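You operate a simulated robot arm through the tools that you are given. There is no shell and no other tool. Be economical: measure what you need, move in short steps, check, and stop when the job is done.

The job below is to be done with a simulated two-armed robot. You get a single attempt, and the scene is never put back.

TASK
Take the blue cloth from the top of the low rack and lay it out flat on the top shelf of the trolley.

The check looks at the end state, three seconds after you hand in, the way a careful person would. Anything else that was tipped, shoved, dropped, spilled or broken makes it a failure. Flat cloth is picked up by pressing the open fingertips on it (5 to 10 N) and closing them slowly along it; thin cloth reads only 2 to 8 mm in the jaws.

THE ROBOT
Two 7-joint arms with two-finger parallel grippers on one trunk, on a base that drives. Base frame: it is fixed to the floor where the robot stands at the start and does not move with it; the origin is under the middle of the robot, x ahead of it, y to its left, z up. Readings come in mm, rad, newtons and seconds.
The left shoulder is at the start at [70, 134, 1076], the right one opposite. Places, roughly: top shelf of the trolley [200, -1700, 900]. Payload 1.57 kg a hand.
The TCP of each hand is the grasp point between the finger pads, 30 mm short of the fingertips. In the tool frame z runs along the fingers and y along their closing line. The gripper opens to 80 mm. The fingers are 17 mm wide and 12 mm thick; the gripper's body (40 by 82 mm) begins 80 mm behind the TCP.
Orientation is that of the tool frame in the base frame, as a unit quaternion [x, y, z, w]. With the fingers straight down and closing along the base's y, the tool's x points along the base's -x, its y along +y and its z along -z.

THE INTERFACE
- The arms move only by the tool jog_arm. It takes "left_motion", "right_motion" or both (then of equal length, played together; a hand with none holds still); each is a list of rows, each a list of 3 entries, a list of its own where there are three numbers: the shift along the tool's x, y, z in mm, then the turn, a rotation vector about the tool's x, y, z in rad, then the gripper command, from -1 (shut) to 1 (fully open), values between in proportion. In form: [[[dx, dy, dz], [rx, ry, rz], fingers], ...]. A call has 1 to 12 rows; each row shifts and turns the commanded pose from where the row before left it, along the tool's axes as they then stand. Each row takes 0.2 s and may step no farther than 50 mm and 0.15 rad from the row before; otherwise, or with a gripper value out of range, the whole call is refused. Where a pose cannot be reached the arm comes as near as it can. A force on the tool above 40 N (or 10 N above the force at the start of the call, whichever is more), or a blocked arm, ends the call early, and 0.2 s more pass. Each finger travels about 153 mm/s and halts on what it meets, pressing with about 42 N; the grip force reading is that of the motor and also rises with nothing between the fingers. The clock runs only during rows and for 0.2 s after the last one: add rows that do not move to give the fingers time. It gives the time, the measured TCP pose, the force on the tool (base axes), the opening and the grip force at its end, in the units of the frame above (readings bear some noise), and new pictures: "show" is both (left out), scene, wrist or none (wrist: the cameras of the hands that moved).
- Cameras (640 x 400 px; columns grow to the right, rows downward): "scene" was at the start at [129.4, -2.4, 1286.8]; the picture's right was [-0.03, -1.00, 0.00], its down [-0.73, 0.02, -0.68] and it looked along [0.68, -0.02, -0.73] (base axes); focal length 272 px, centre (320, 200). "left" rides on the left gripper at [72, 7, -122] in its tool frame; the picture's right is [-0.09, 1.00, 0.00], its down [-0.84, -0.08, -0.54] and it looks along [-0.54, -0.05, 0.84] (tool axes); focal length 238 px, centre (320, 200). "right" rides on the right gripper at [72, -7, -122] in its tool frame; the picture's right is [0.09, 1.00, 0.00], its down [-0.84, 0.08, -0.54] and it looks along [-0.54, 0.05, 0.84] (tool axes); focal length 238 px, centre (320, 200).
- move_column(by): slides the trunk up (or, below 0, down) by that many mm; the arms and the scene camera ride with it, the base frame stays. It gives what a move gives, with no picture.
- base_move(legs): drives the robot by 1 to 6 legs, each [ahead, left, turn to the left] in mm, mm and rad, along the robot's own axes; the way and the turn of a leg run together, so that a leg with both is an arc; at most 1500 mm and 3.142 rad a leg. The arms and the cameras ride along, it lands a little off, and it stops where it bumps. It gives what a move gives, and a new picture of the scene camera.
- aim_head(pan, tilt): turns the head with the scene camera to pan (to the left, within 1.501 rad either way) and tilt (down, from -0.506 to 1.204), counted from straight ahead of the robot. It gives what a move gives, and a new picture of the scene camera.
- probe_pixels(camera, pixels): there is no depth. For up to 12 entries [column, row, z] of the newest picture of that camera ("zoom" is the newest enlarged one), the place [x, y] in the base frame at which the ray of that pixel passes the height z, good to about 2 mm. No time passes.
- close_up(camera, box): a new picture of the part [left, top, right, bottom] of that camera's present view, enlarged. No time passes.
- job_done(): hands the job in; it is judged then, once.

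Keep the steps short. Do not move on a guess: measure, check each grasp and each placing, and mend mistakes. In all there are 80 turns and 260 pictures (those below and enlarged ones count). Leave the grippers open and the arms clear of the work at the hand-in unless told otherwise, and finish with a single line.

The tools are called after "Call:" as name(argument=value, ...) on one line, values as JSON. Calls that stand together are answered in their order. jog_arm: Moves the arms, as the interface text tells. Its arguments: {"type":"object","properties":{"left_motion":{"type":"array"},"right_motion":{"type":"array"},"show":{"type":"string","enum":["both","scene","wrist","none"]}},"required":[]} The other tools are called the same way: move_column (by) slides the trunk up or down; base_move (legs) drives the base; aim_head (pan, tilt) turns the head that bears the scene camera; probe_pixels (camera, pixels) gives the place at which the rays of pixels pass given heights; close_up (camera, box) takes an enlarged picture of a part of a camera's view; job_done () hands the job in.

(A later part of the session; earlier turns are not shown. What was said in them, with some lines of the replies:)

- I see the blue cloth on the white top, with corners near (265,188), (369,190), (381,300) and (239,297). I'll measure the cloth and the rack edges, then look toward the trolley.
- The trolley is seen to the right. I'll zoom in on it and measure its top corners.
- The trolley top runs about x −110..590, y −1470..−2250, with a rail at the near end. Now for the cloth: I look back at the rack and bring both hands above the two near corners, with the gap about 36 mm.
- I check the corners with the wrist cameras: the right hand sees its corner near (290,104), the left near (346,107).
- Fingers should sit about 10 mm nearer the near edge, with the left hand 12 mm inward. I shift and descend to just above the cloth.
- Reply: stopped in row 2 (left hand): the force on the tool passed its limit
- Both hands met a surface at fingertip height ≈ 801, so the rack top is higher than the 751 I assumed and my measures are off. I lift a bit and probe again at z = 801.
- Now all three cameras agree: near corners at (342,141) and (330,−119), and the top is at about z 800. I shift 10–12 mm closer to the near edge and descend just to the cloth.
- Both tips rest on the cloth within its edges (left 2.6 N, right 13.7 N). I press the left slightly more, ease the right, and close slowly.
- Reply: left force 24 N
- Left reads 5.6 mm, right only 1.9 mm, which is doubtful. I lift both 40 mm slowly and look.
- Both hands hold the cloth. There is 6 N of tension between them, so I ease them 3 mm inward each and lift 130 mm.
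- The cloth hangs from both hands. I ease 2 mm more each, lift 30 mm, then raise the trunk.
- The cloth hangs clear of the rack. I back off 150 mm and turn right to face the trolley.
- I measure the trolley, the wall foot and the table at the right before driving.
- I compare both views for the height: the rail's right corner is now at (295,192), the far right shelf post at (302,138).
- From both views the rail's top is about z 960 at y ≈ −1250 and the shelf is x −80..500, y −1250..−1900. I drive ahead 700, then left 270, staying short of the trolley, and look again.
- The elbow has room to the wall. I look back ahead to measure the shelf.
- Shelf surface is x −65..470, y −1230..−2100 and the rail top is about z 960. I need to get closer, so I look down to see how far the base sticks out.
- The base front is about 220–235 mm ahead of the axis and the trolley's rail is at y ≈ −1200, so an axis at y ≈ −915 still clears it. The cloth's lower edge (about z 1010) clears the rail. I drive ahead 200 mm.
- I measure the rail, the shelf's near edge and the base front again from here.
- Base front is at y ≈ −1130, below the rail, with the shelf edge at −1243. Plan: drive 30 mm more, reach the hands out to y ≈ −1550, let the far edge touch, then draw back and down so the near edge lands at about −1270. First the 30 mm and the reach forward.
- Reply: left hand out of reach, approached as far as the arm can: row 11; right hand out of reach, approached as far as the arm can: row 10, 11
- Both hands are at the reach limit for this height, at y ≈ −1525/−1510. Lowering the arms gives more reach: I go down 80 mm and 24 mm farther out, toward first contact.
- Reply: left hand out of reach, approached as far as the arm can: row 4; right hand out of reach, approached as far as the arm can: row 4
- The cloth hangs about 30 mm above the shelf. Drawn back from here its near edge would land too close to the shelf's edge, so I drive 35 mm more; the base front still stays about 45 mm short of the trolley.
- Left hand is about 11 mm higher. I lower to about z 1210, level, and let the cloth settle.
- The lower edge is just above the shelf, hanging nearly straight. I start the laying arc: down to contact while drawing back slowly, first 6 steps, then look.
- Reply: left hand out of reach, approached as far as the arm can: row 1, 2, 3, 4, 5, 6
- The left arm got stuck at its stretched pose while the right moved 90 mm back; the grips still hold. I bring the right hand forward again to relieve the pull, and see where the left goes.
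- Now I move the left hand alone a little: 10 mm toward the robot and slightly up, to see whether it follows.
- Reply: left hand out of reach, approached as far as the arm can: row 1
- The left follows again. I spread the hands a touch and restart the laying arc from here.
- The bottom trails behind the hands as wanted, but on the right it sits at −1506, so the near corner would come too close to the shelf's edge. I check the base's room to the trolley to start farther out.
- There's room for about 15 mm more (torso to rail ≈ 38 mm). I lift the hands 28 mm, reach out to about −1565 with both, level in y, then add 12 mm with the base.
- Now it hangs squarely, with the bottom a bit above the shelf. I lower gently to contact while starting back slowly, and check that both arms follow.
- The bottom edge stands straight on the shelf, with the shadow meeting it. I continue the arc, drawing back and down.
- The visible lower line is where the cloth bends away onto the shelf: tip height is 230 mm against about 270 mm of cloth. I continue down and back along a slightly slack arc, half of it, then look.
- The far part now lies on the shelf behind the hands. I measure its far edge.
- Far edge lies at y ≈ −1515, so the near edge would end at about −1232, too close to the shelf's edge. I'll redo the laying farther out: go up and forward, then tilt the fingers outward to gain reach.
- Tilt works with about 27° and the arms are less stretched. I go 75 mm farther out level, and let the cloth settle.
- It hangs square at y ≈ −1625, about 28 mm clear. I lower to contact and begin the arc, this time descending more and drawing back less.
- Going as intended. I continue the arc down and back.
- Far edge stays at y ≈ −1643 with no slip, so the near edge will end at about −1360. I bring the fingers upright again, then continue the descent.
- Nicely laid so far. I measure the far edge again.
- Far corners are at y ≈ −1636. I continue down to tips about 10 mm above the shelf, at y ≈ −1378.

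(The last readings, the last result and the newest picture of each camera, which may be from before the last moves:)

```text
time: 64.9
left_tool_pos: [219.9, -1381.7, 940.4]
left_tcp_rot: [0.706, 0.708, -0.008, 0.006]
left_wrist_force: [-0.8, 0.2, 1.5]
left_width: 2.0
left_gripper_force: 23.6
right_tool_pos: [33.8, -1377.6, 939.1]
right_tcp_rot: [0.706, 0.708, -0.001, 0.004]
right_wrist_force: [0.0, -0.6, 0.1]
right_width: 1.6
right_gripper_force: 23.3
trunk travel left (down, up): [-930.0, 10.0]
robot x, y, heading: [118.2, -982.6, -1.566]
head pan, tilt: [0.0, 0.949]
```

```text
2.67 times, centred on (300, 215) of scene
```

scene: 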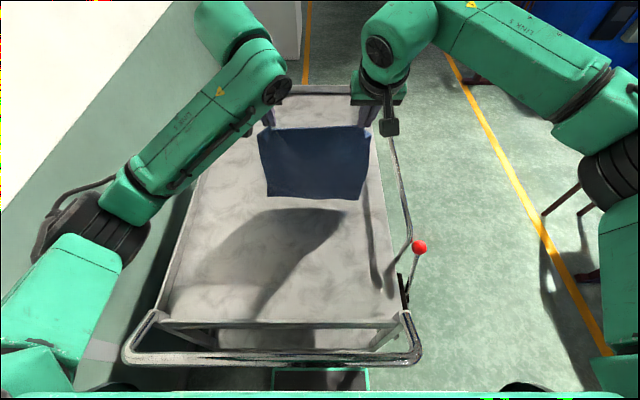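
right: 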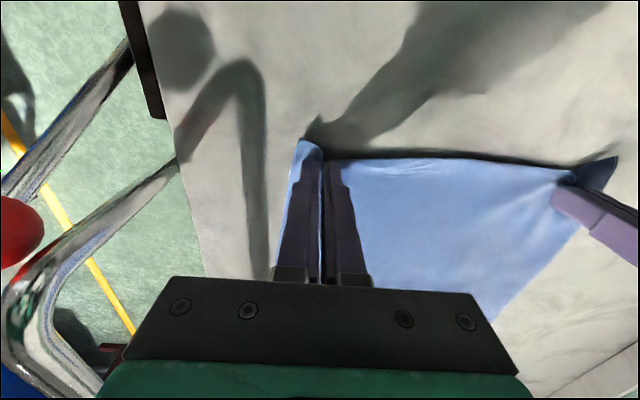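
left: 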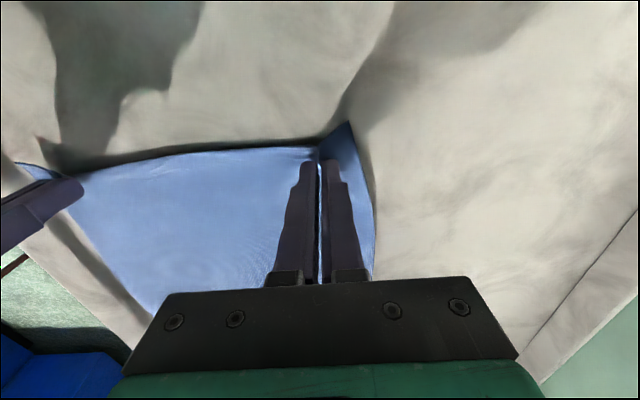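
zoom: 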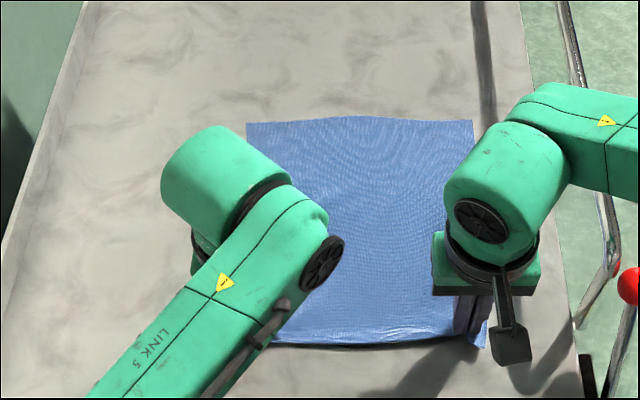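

Nearly flat. Now I pull the last slack back, spread 2 mm each and lower to the shelf.

Call:
jog_arm(left_motion=[[[6, 1, 3], [0, 0, 0], -1], [[6, 1, 2], [0, 0, 0], -1], [[0, 0, 2], [0, 0, 0], -1], [[0, 0, 1], [0, 0, 0], -1], [[0, 0, 0], [0, 0, 0], -1]], right_motion=[[[4, -1, 3], [0, 0, 0], -1], [[4, -1, 2], [0, 0, 0], -1], [[0, 0, 2], [0, 0, 0], -1], [[0, 0, 1], [0, 0, 0], -1], [[0, 0, 0], [0, 0, 0], -1]], show="wrist")

```text
time: 66.1
left_tool_pos: [223.5, -1367.9, 933.3]
left_tcp_rot: [0.706, 0.708, -0.009, 0.007]
left_wrist_force: [-2.4, -2.3, 13.2]
left_width: 2.0
left_gripper_force: 22.9
right_tool_pos: [31.5, -1369.1, 931.1]
right_tcp_rot: [0.706, 0.708, -0.001, 0.006]
right_wrist_force: [0.4, -1.0, 16.1]
right_width: 1.4
right_gripper_force: 23.6
trunk travel left (down, up): [-930.0, 10.0]
robot x, y, heading: [120.6, -985.2, -1.569]
head pan, tilt: [0.0, 0.949]
```

right: 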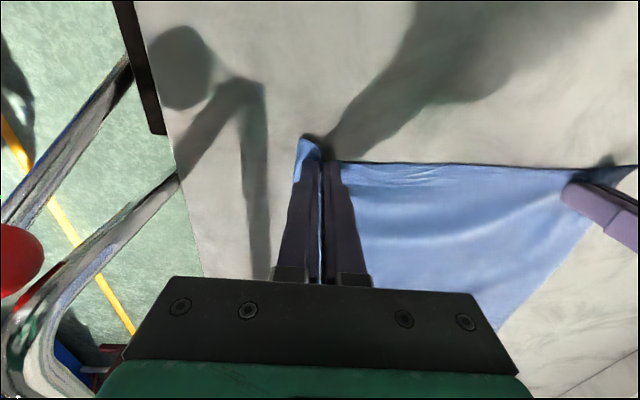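
left: 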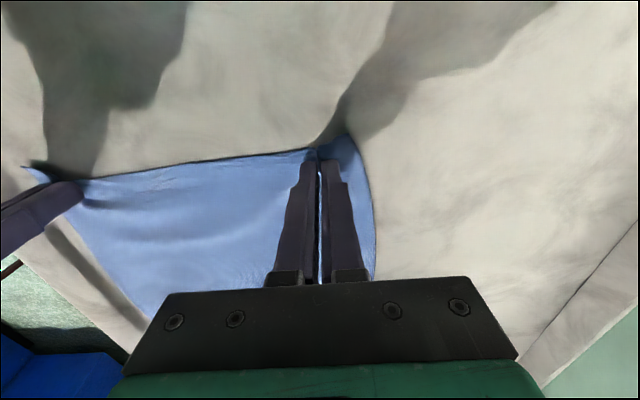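

Both tips press the shelf (13–16 N). A faint ripple is left, so I ease up 1 mm, pull back 5 mm, then open slowly to about 40 mm to spread the pinched cloth back.

Call:
jog_arm(left_motion=[[[2.5, 0, -1], [0, 0, 0], -1], [[2.5, 0, 0], [0, 0, 0], -1], [[0, 0, 0.2], [0, 0, 0], -0.9], [[0, 0, 0], [0, 0, 0], -0.8], [[0, 0, 0], [0, 0, 0], -0.7], [[0, 0, 0], [0, 0, 0], -0.6], [[0, 0, 0], [0, 0, 0], -0.5], [[0, 0, 0], [0, 0, 0], -0.4], [[0, 0, 0], [0, 0, 0], -0.3], [[0, 0, 0], [0, 0, 0], -0.2], [[0, 0, 0], [0, 0, 0], -0.1], [[0, 0, 0], [0, 0, 0], 0]], right_motion=[[[2.5, 0, -1], [0, 0, 0], -1], [[2.5, 0, 0], [0, 0, 0], -1], [[0, 0, 0.2], [0, 0, 0], -0.9], [[0, 0, 0], [0, 0, 0], -0.8], [[0, 0, 0], [0, 0, 0], -0.7], [[0, 0, 0], [0, 0, 0], -0.6], [[0, 0, 0], [0, 0, 0], -0.5], [[0, 0, 0], [0, 0, 0], -0.4], [[0, 0, 0], [0, 0, 0], -0.3], [[0, 0, 0], [0, 0, 0], -0.2], [[0, 0, 0], [0, 0, 0], -0.1], [[0, 0, 0], [0, 0, 0], 0]], show="wrist")

```text
time: 68.7
left_tool_pos: [224.4, -1363.1, 932.8]
left_tcp_rot: [0.706, 0.708, -0.009, 0.007]
left_wrist_force: [-0.7, -0.5, -0.8]
left_width: 40.1
left_gripper_force: 0.1
right_tool_pos: [34.7, -1365.1, 930.5]
right_tcp_rot: [0.706, 0.708, -0.002, 0.004]
right_wrist_force: [2.9, 0.4, 15.3]
right_width: 33.8
right_gripper_force: 0.0
trunk travel left (down, up): [-930.0, 10.0]
robot x, y, heading: [120.5, -983.1, -1.57]
head pan, tilt: [0.0, 0.949]
```

right: 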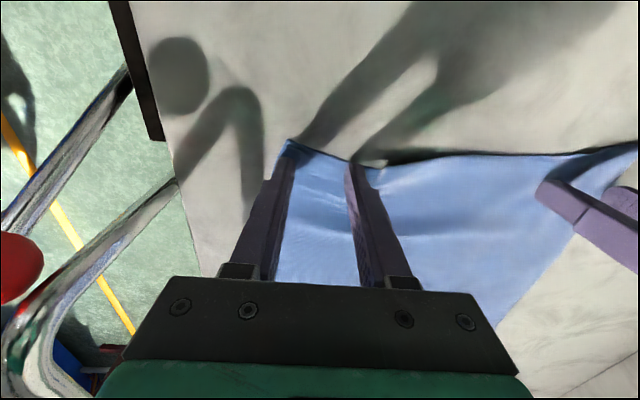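
left: 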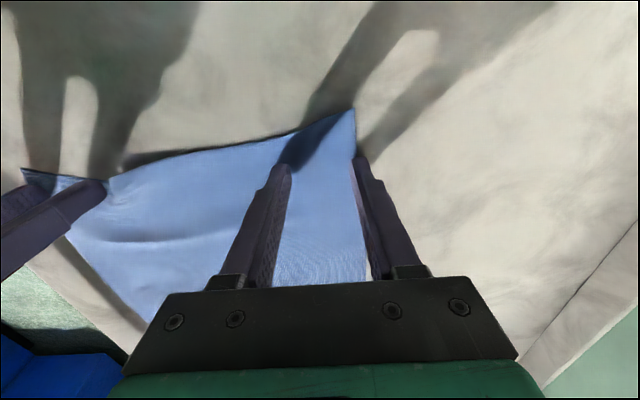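

The pinches have opened out; there is a small bump by the right inner finger. I lift both hands straight up and look.

Call:
jog_arm(left_motion=[[[0, 0, -5], [0, 0, 0], 0], [[0, 0, -25], [0, 0, 0], 0], [[0, 0, -40], [0, 0, 0], 0.2], [[0, 0, -40], [0, 0, 0], 0.2], [[0, 0, -40], [0, 0, 0], 0.2], [[10, 20, -30], [0, 0, 0], 0.2], [[10, 40, 0], [0, 0, 0], 0.2], [[10, 40, 0], [0, 0, 0], 0.2], [[0, 0, 0], [0, 0, 0], 0.2]], right_motion=[[[0, 0, -5], [0, 0, 0], 0], [[0, 0, -25], [0, 0, 0], 0], [[0, 0, -40], [0, 0, 0], 0.2], [[0, 0, -40], [0, 0, 0], 0.2], [[0, 0, -40], [0, 0, 0], 0.2], [[10, -20, -30], [0, 0, 0], 0.2], [[10, -40, 0], [0, 0, 0], 0.2], [[10, -40, 0], [0, 0, 0], 0.2], [[0, 0, 0], [0, 0, 0], 0.2]])

Call:
close_up(camera="scene", box=[200, 150, 400, 275])

```text
time: 70.7
left_tool_pos: [322.6, -1329.7, 1110.6]
left_tcp_rot: [0.706, 0.708, -0.008, 0.005]
left_wrist_force: [0.3, -0.2, -0.7]
left_width: 48.1
left_gripper_force: 0.0
right_tool_pos: [-72.4, -1336.0, 1110.8]
right_tcp_rot: [0.705, 0.709, 0.001, 0.004]
right_wrist_force: [0.3, -1.0, -0.1]
right_width: 47.9
right_gripper_force: 0.0
trunk travel left (down, up): [-930.0, 10.0]
robot x, y, heading: [124.6, -987.0, -1.571]
head pan, tilt: [0.0, 0.949]
```

scene: 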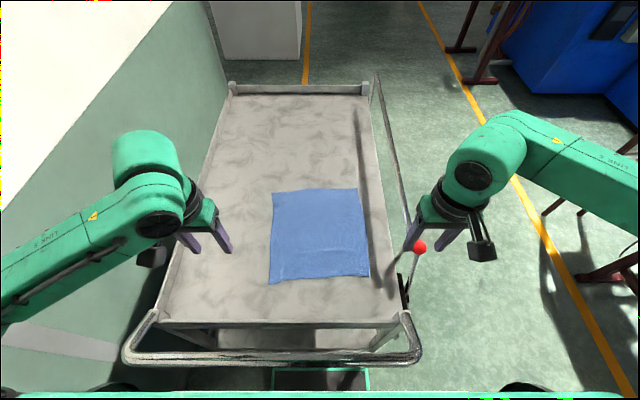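
right: 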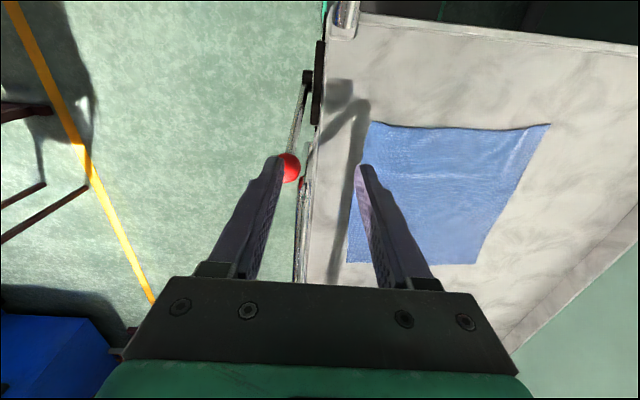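
left: 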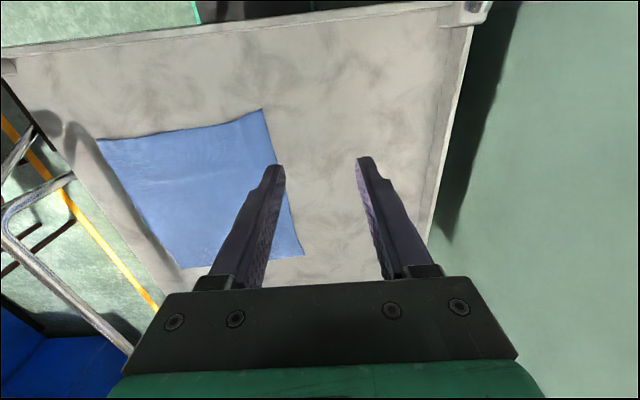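

```text
3.20 times, centred on (300, 212) of scene
```

zoom: 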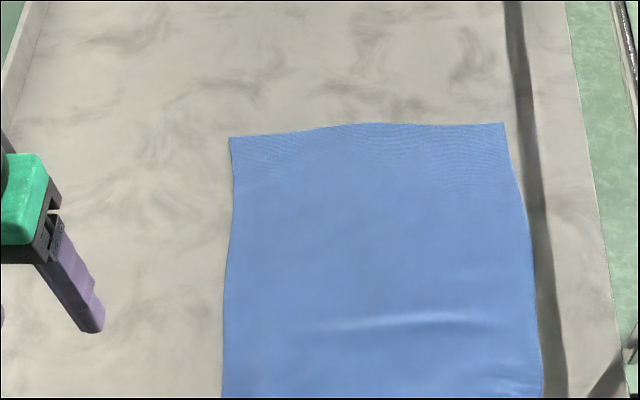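

The cloth lies flat with only a faint ripple. I check the near part closely and measure its corners.

Call:
close_up(camera="scene", box=[255, 210, 383, 290])

Call:
probe_pixels(camera="scene", pixels=[[272, 192, 900], [357, 188, 900], [369, 276, 900], [270, 284, 900]])

Call:
close_up(camera="right", box=[330, 100, 570, 280])

```text
5.00 times, centred on (319, 250) of scene
```

zoom: 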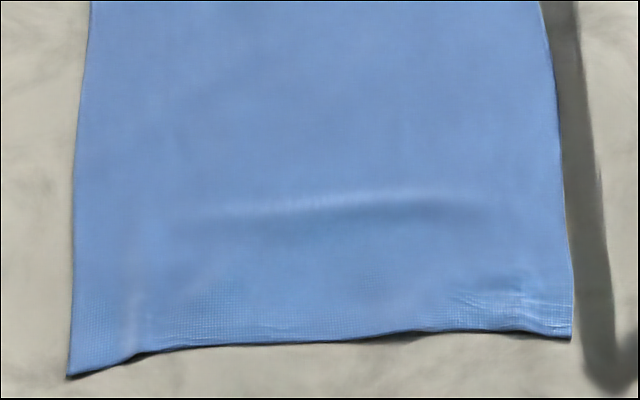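

```text
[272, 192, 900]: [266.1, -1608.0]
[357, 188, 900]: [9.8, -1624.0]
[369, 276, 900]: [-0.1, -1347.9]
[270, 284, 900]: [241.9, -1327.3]
```

```text
2.22 times, centred on (450, 190) of right
```

zoom: 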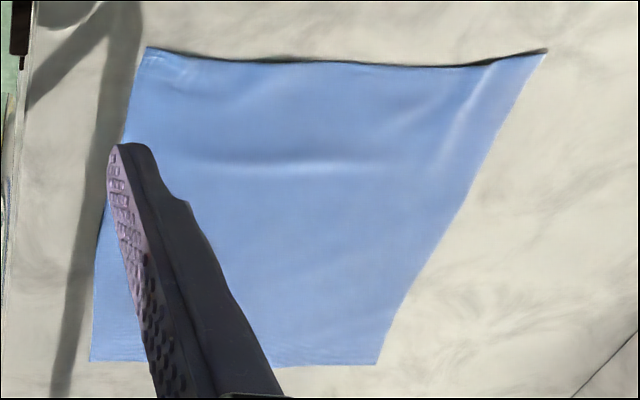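

It is well on the shelf, but the near edge is about 15 mm narrower than the far edge and slightly wavy. I'll smooth it: shut fingertips pressed gently on the near corners, left drawn outward, right drawn back a few mm. First I go above the corners.

Call:
jog_arm(left_motion=[[[-6, -33, 0], [0, 0, 0], 0], [[-6, -33, 0], [0, 0, 0], -0.5], [[-5, -32.5, 0], [0, 0, 0], -1], [[0, 0, 40], [0, 0, 0], -1], [[0, 0, 40], [0, 0, 0], -1], [[0, 0, 40], [0, 0, 0], -1], [[0, 0, 40], [0, 0, 0], -1], [[0, 0, 8], [0, 0, 0], -1], [[0, 0, 0], [0, 0, 0], -1]], right_motion=[[[-10, 31, 0], [0, 0, 0], 0], [[-10, 31, 0], [0, 0, 0], -0.5], [[-9, 30, 0], [0, 0, 0], -1], [[0, 0, 40], [0, 0, 0], -1], [[0, 0, 40], [0, 0, 0], -1], [[0, 0, 40], [0, 0, 0], -1], [[0, 0, 40], [0, 0, 0], -1], [[0, 0, 8], [0, 0, 0], -1], [[0, 0, 0], [0, 0, 0], -1]], show="wrist")

```text
time: 72.7
left_tool_pos: [224.9, -1349.2, 944.0]
left_tcp_rot: [0.706, 0.708, -0.007, 0.006]
left_wrist_force: [0.2, -0.1, -0.6]
left_width: 0.0
left_gripper_force: 21.6
right_tool_pos: [26.5, -1363.0, 945.0]
right_tcp_rot: [0.706, 0.708, 0.0, 0.004]
right_wrist_force: [0.4, 0.1, -0.1]
right_width: 0.0
right_gripper_force: 21.4
trunk travel left (down, up): [-930.0, 10.0]
robot x, y, heading: [122.1, -986.2, -1.573]
head pan, tilt: [0.0, 0.949]
```

right: 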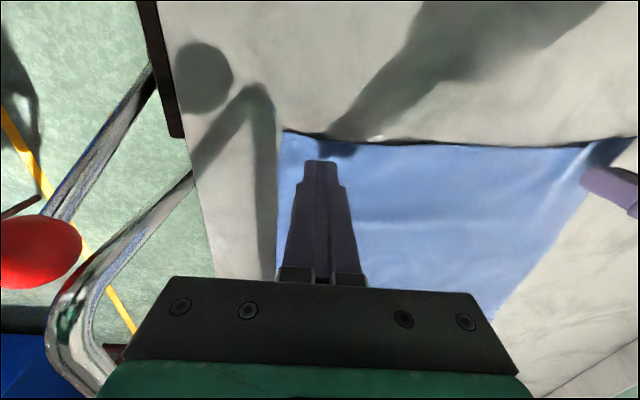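
left: 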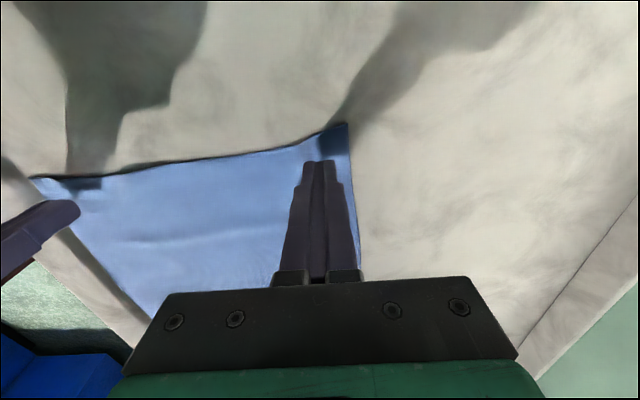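

Both tips are above the corners on the cloth. I press down gently.

Call:
jog_arm(left_motion=[[[0, 0, 8], [0, 0, 0], -1], [[0, 0, 3], [0, 0, 0], -1], [[0, 0, 1], [0, 0, 0], -1], [[0, 0, 0], [0, 0, 0], -1]], right_motion=[[[0, 0, 8], [0, 0, 0], -1], [[0, 0, 4], [0, 0, 0], -1], [[0, 0, 1.5], [0, 0, 0], -1], [[0, 0, 0], [0, 0, 0], -1]], show="none")

```text
time: 73.7
left_tool_pos: [225.7, -1350.4, 932.9]
left_tcp_rot: [0.707, 0.707, -0.009, 0.007]
left_wrist_force: [0.1, 0.1, -0.9]
left_width: 0.0
left_gripper_force: 21.2
right_tool_pos: [26.2, -1364.2, 931.5]
right_tcp_rot: [0.707, 0.707, -0.001, 0.005]
right_wrist_force: [-1.8, -2.4, 20.1]
right_width: 0.0
right_gripper_force: 21.1
trunk travel left (down, up): [-930.0, 10.0]
robot x, y, heading: [118.8, -984.6, -1.572]
head pan, tilt: [0.0, 0.949]
```

Right presses 20 N, left not yet. I adjust both, then drag left outward 12 mm and right back 6 mm, and lift.

Call:
jog_arm(left_motion=[[[0, 0, 1.3], [0, 0, 0], -1], [[0, 0, 0.6], [0, 0, 0], -1], [[0, 3, 0], [0, 0, 0], -1], [[0, 3, 0], [0, 0, 0], -1], [[0, 3, 0], [0, 0, 0], -1], [[0, 3, 0], [0, 0, 0], -1], [[0, 2, 0], [0, 0, 0], -1], [[0, 0, 0], [0, 0, 0], -1]], right_motion=[[[0, 0, -0.7], [0, 0, 0], -1], [[0, 0, 0], [0, 0, 0], -1], [[1.5, -0.5, 0], [0, 0, 0], -1], [[1.5, -0.5, 0], [0, 0, 0], -1], [[1.5, -0.5, 0], [0, 0, 0], -1], [[1.5, -0.5, 0], [0, 0, 0], -1], [[1, 0, 0], [0, 0, 0], -1], [[0, 0, 0], [0, 0, 0], -1]], show="wrist")

```text
time: 75.5
left_tool_pos: [238.3, -1351.2, 931.2]
left_tcp_rot: [0.706, 0.708, -0.009, 0.006]
left_wrist_force: [-3.2, -0.2, 7.1]
left_width: 0.0
left_gripper_force: 21.7
right_tool_pos: [22.4, -1354.3, 930.8]
right_tcp_rot: [0.706, 0.709, -0.001, 0.004]
right_wrist_force: [5.8, -3.2, 20.9]
right_width: 0.2
right_gripper_force: 20.9
trunk travel left (down, up): [-930.0, 10.0]
robot x, y, heading: [125.0, -986.2, -1.57]
head pan, tilt: [0.0, 0.949]
```

right: 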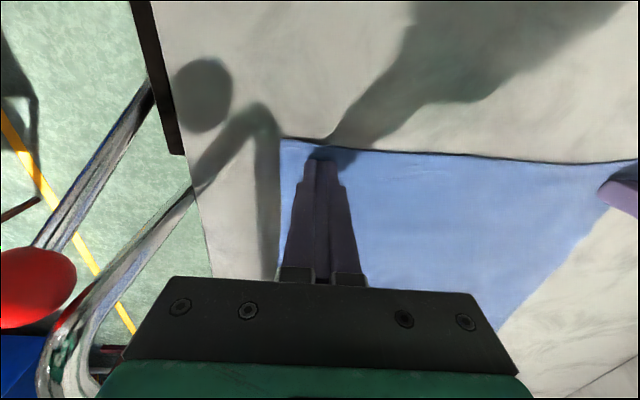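
left: 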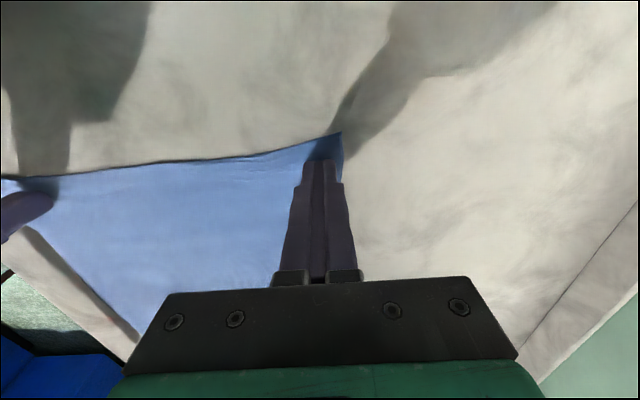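

The ripple is gone and the cloth moved with the tips. I lift straight up, move outward and open the grippers.

Call:
jog_arm(left_motion=[[[0, 0, -5], [0, 0, 0], -1], [[0, 0, -20], [0, 0, 0], -1], [[0, 0, -40], [0, 0, 0], -1], [[0, 0, -40], [0, 0, 0], -0.5], [[0, 0, -45], [0, 0, 0], 0], [[0, 0, -45], [0, 0, 0], 0.5], [[10, 30, -35], [0, 0, 0], 1], [[10, 40, 0], [0, 0, 0], 1], [[0, 0, 0], [0, 0, 0], 1]], right_motion=[[[0, 0, -5], [0, 0, 0], -1], [[0, 0, -20], [0, 0, 0], -1], [[0, 0, -40], [0, 0, 0], -1], [[0, 0, -40], [0, 0, 0], -0.5], [[0, 0, -45], [0, 0, 0], 0], [[0, 0, -45], [0, 0, 0], 0.5], [[10, -30, -35], [0, 0, 0], 1], [[10, -40, 0], [0, 0, 0], 1], [[0, 0, 0], [0, 0, 0], 1]])

Call:
close_up(camera="scene", box=[240, 170, 400, 295])

```text
time: 77.5
left_tool_pos: [311.4, -1331.5, 1157.9]
left_tcp_rot: [0.705, 0.709, -0.007, 0.004]
left_wrist_force: [0.1, 0.2, 0.2]
left_width: 80.4
left_gripper_force: 0.0
left hand out of reach, approached as far as the arm can: row 8
right_tool_pos: [-47.7, -1340.3, 1160.7]
right_tcp_rot: [0.706, 0.709, 0.0, 0.004]
right_wrist_force: [0.1, -0.2, 0.2]
right_width: 80.0
right_gripper_force: 0.0
trunk travel left (down, up): [-930.0, 10.0]
robot x, y, heading: [121.8, -984.6, -1.569]
head pan, tilt: [0.0, 0.949]
```

scene: 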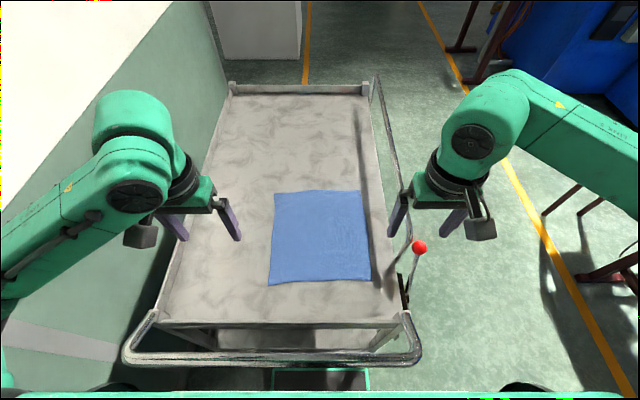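
right: 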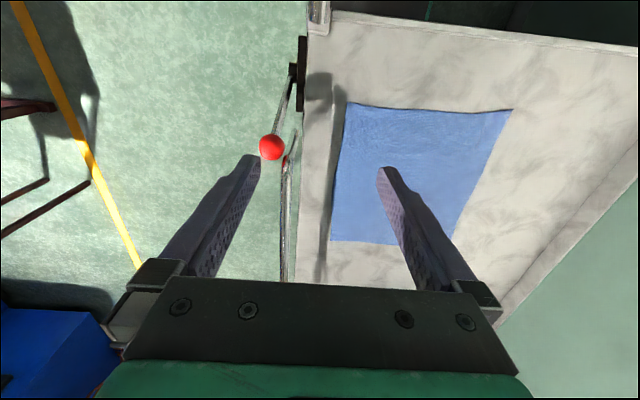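
left: 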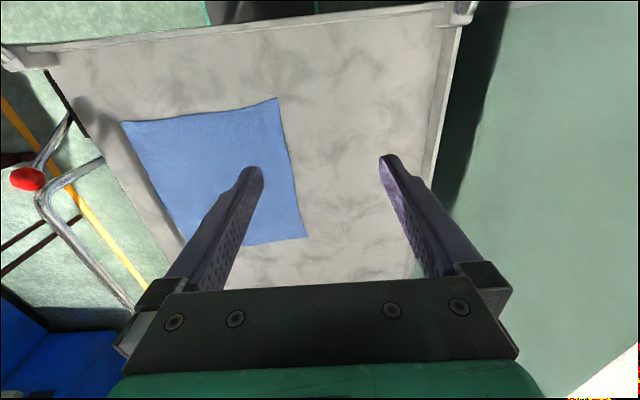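

```text
3.20 times, centred on (320, 232) of scene
```

zoom: 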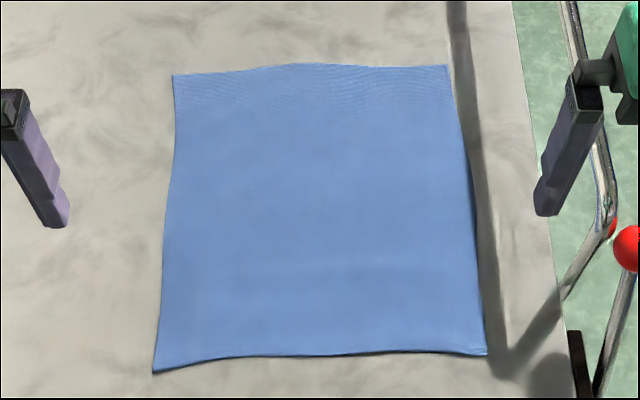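

The cloth is flat and smooth, wholly on the shelf. I back the robot away 300 mm so that the arms are clear; the fingertips (z ≈ 1130) pass well above the rail.

Call:
base_move(legs=[[-300, 0, 0]])

Call:
aim_head(pan=0, tilt=0.7)

```text
time: 79.5
left_tool_pos: [308.6, -1038.3, 1158.0]
left_tcp_rot: [0.707, 0.707, -0.006, 0.004]
left_wrist_force: [-0.7, 0.1, 0.4]
left_width: 79.9
left_gripper_force: 0.0
right_tool_pos: [-49.9, -1042.9, 1159.2]
right_tcp_rot: [0.709, 0.706, 0.001, 0.003]
right_wrist_force: [0.1, -0.9, 0.4]
right_width: 79.8
right_gripper_force: 0.1
trunk travel left (down, up): [-930.0, 10.0]
robot x, y, heading: [120.1, -690.9, -1.577]
head pan, tilt: [0.0, 0.949]
```

scene: 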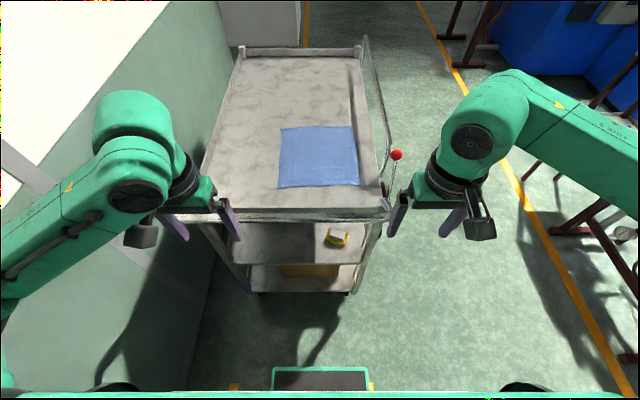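

```text
time: 80.3
left_tool_pos: [308.1, -1035.0, 1157.8]
left_tcp_rot: [0.707, 0.707, -0.006, 0.004]
left_wrist_force: [0.5, 0.3, 0.7]
left_width: 79.6
left_gripper_force: 0.0
right_tool_pos: [-48.5, -1041.4, 1159.9]
right_tcp_rot: [0.708, 0.706, -0.001, 0.005]
right_wrist_force: [0.3, 0.8, -0.3]
right_width: 79.7
right_gripper_force: 0.1
trunk travel left (down, up): [-930.0, 10.0]
robot x, y, heading: [118.5, -687.8, -1.575]
head pan, tilt: [0.0, 0.7]
```

scene: 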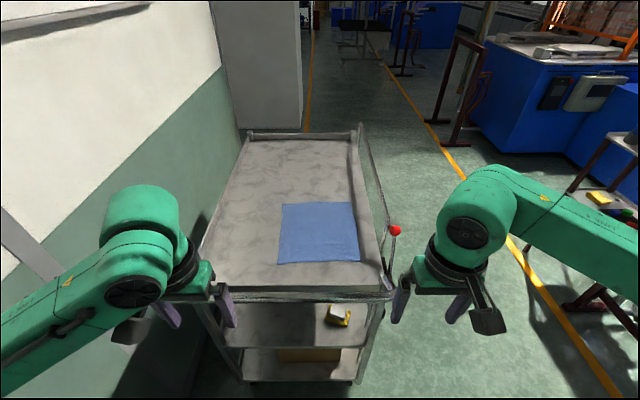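

The cloth lies flat on the top shelf, nothing else looks disturbed, the grippers are open and the arms are clear. I hand in.

Call:
job_done()

```text
The job is handed in.
```

The blue cloth now lies flat on the trolley's top shelf; nothing else looked disturbed, the grippers are open and the arms are clear.
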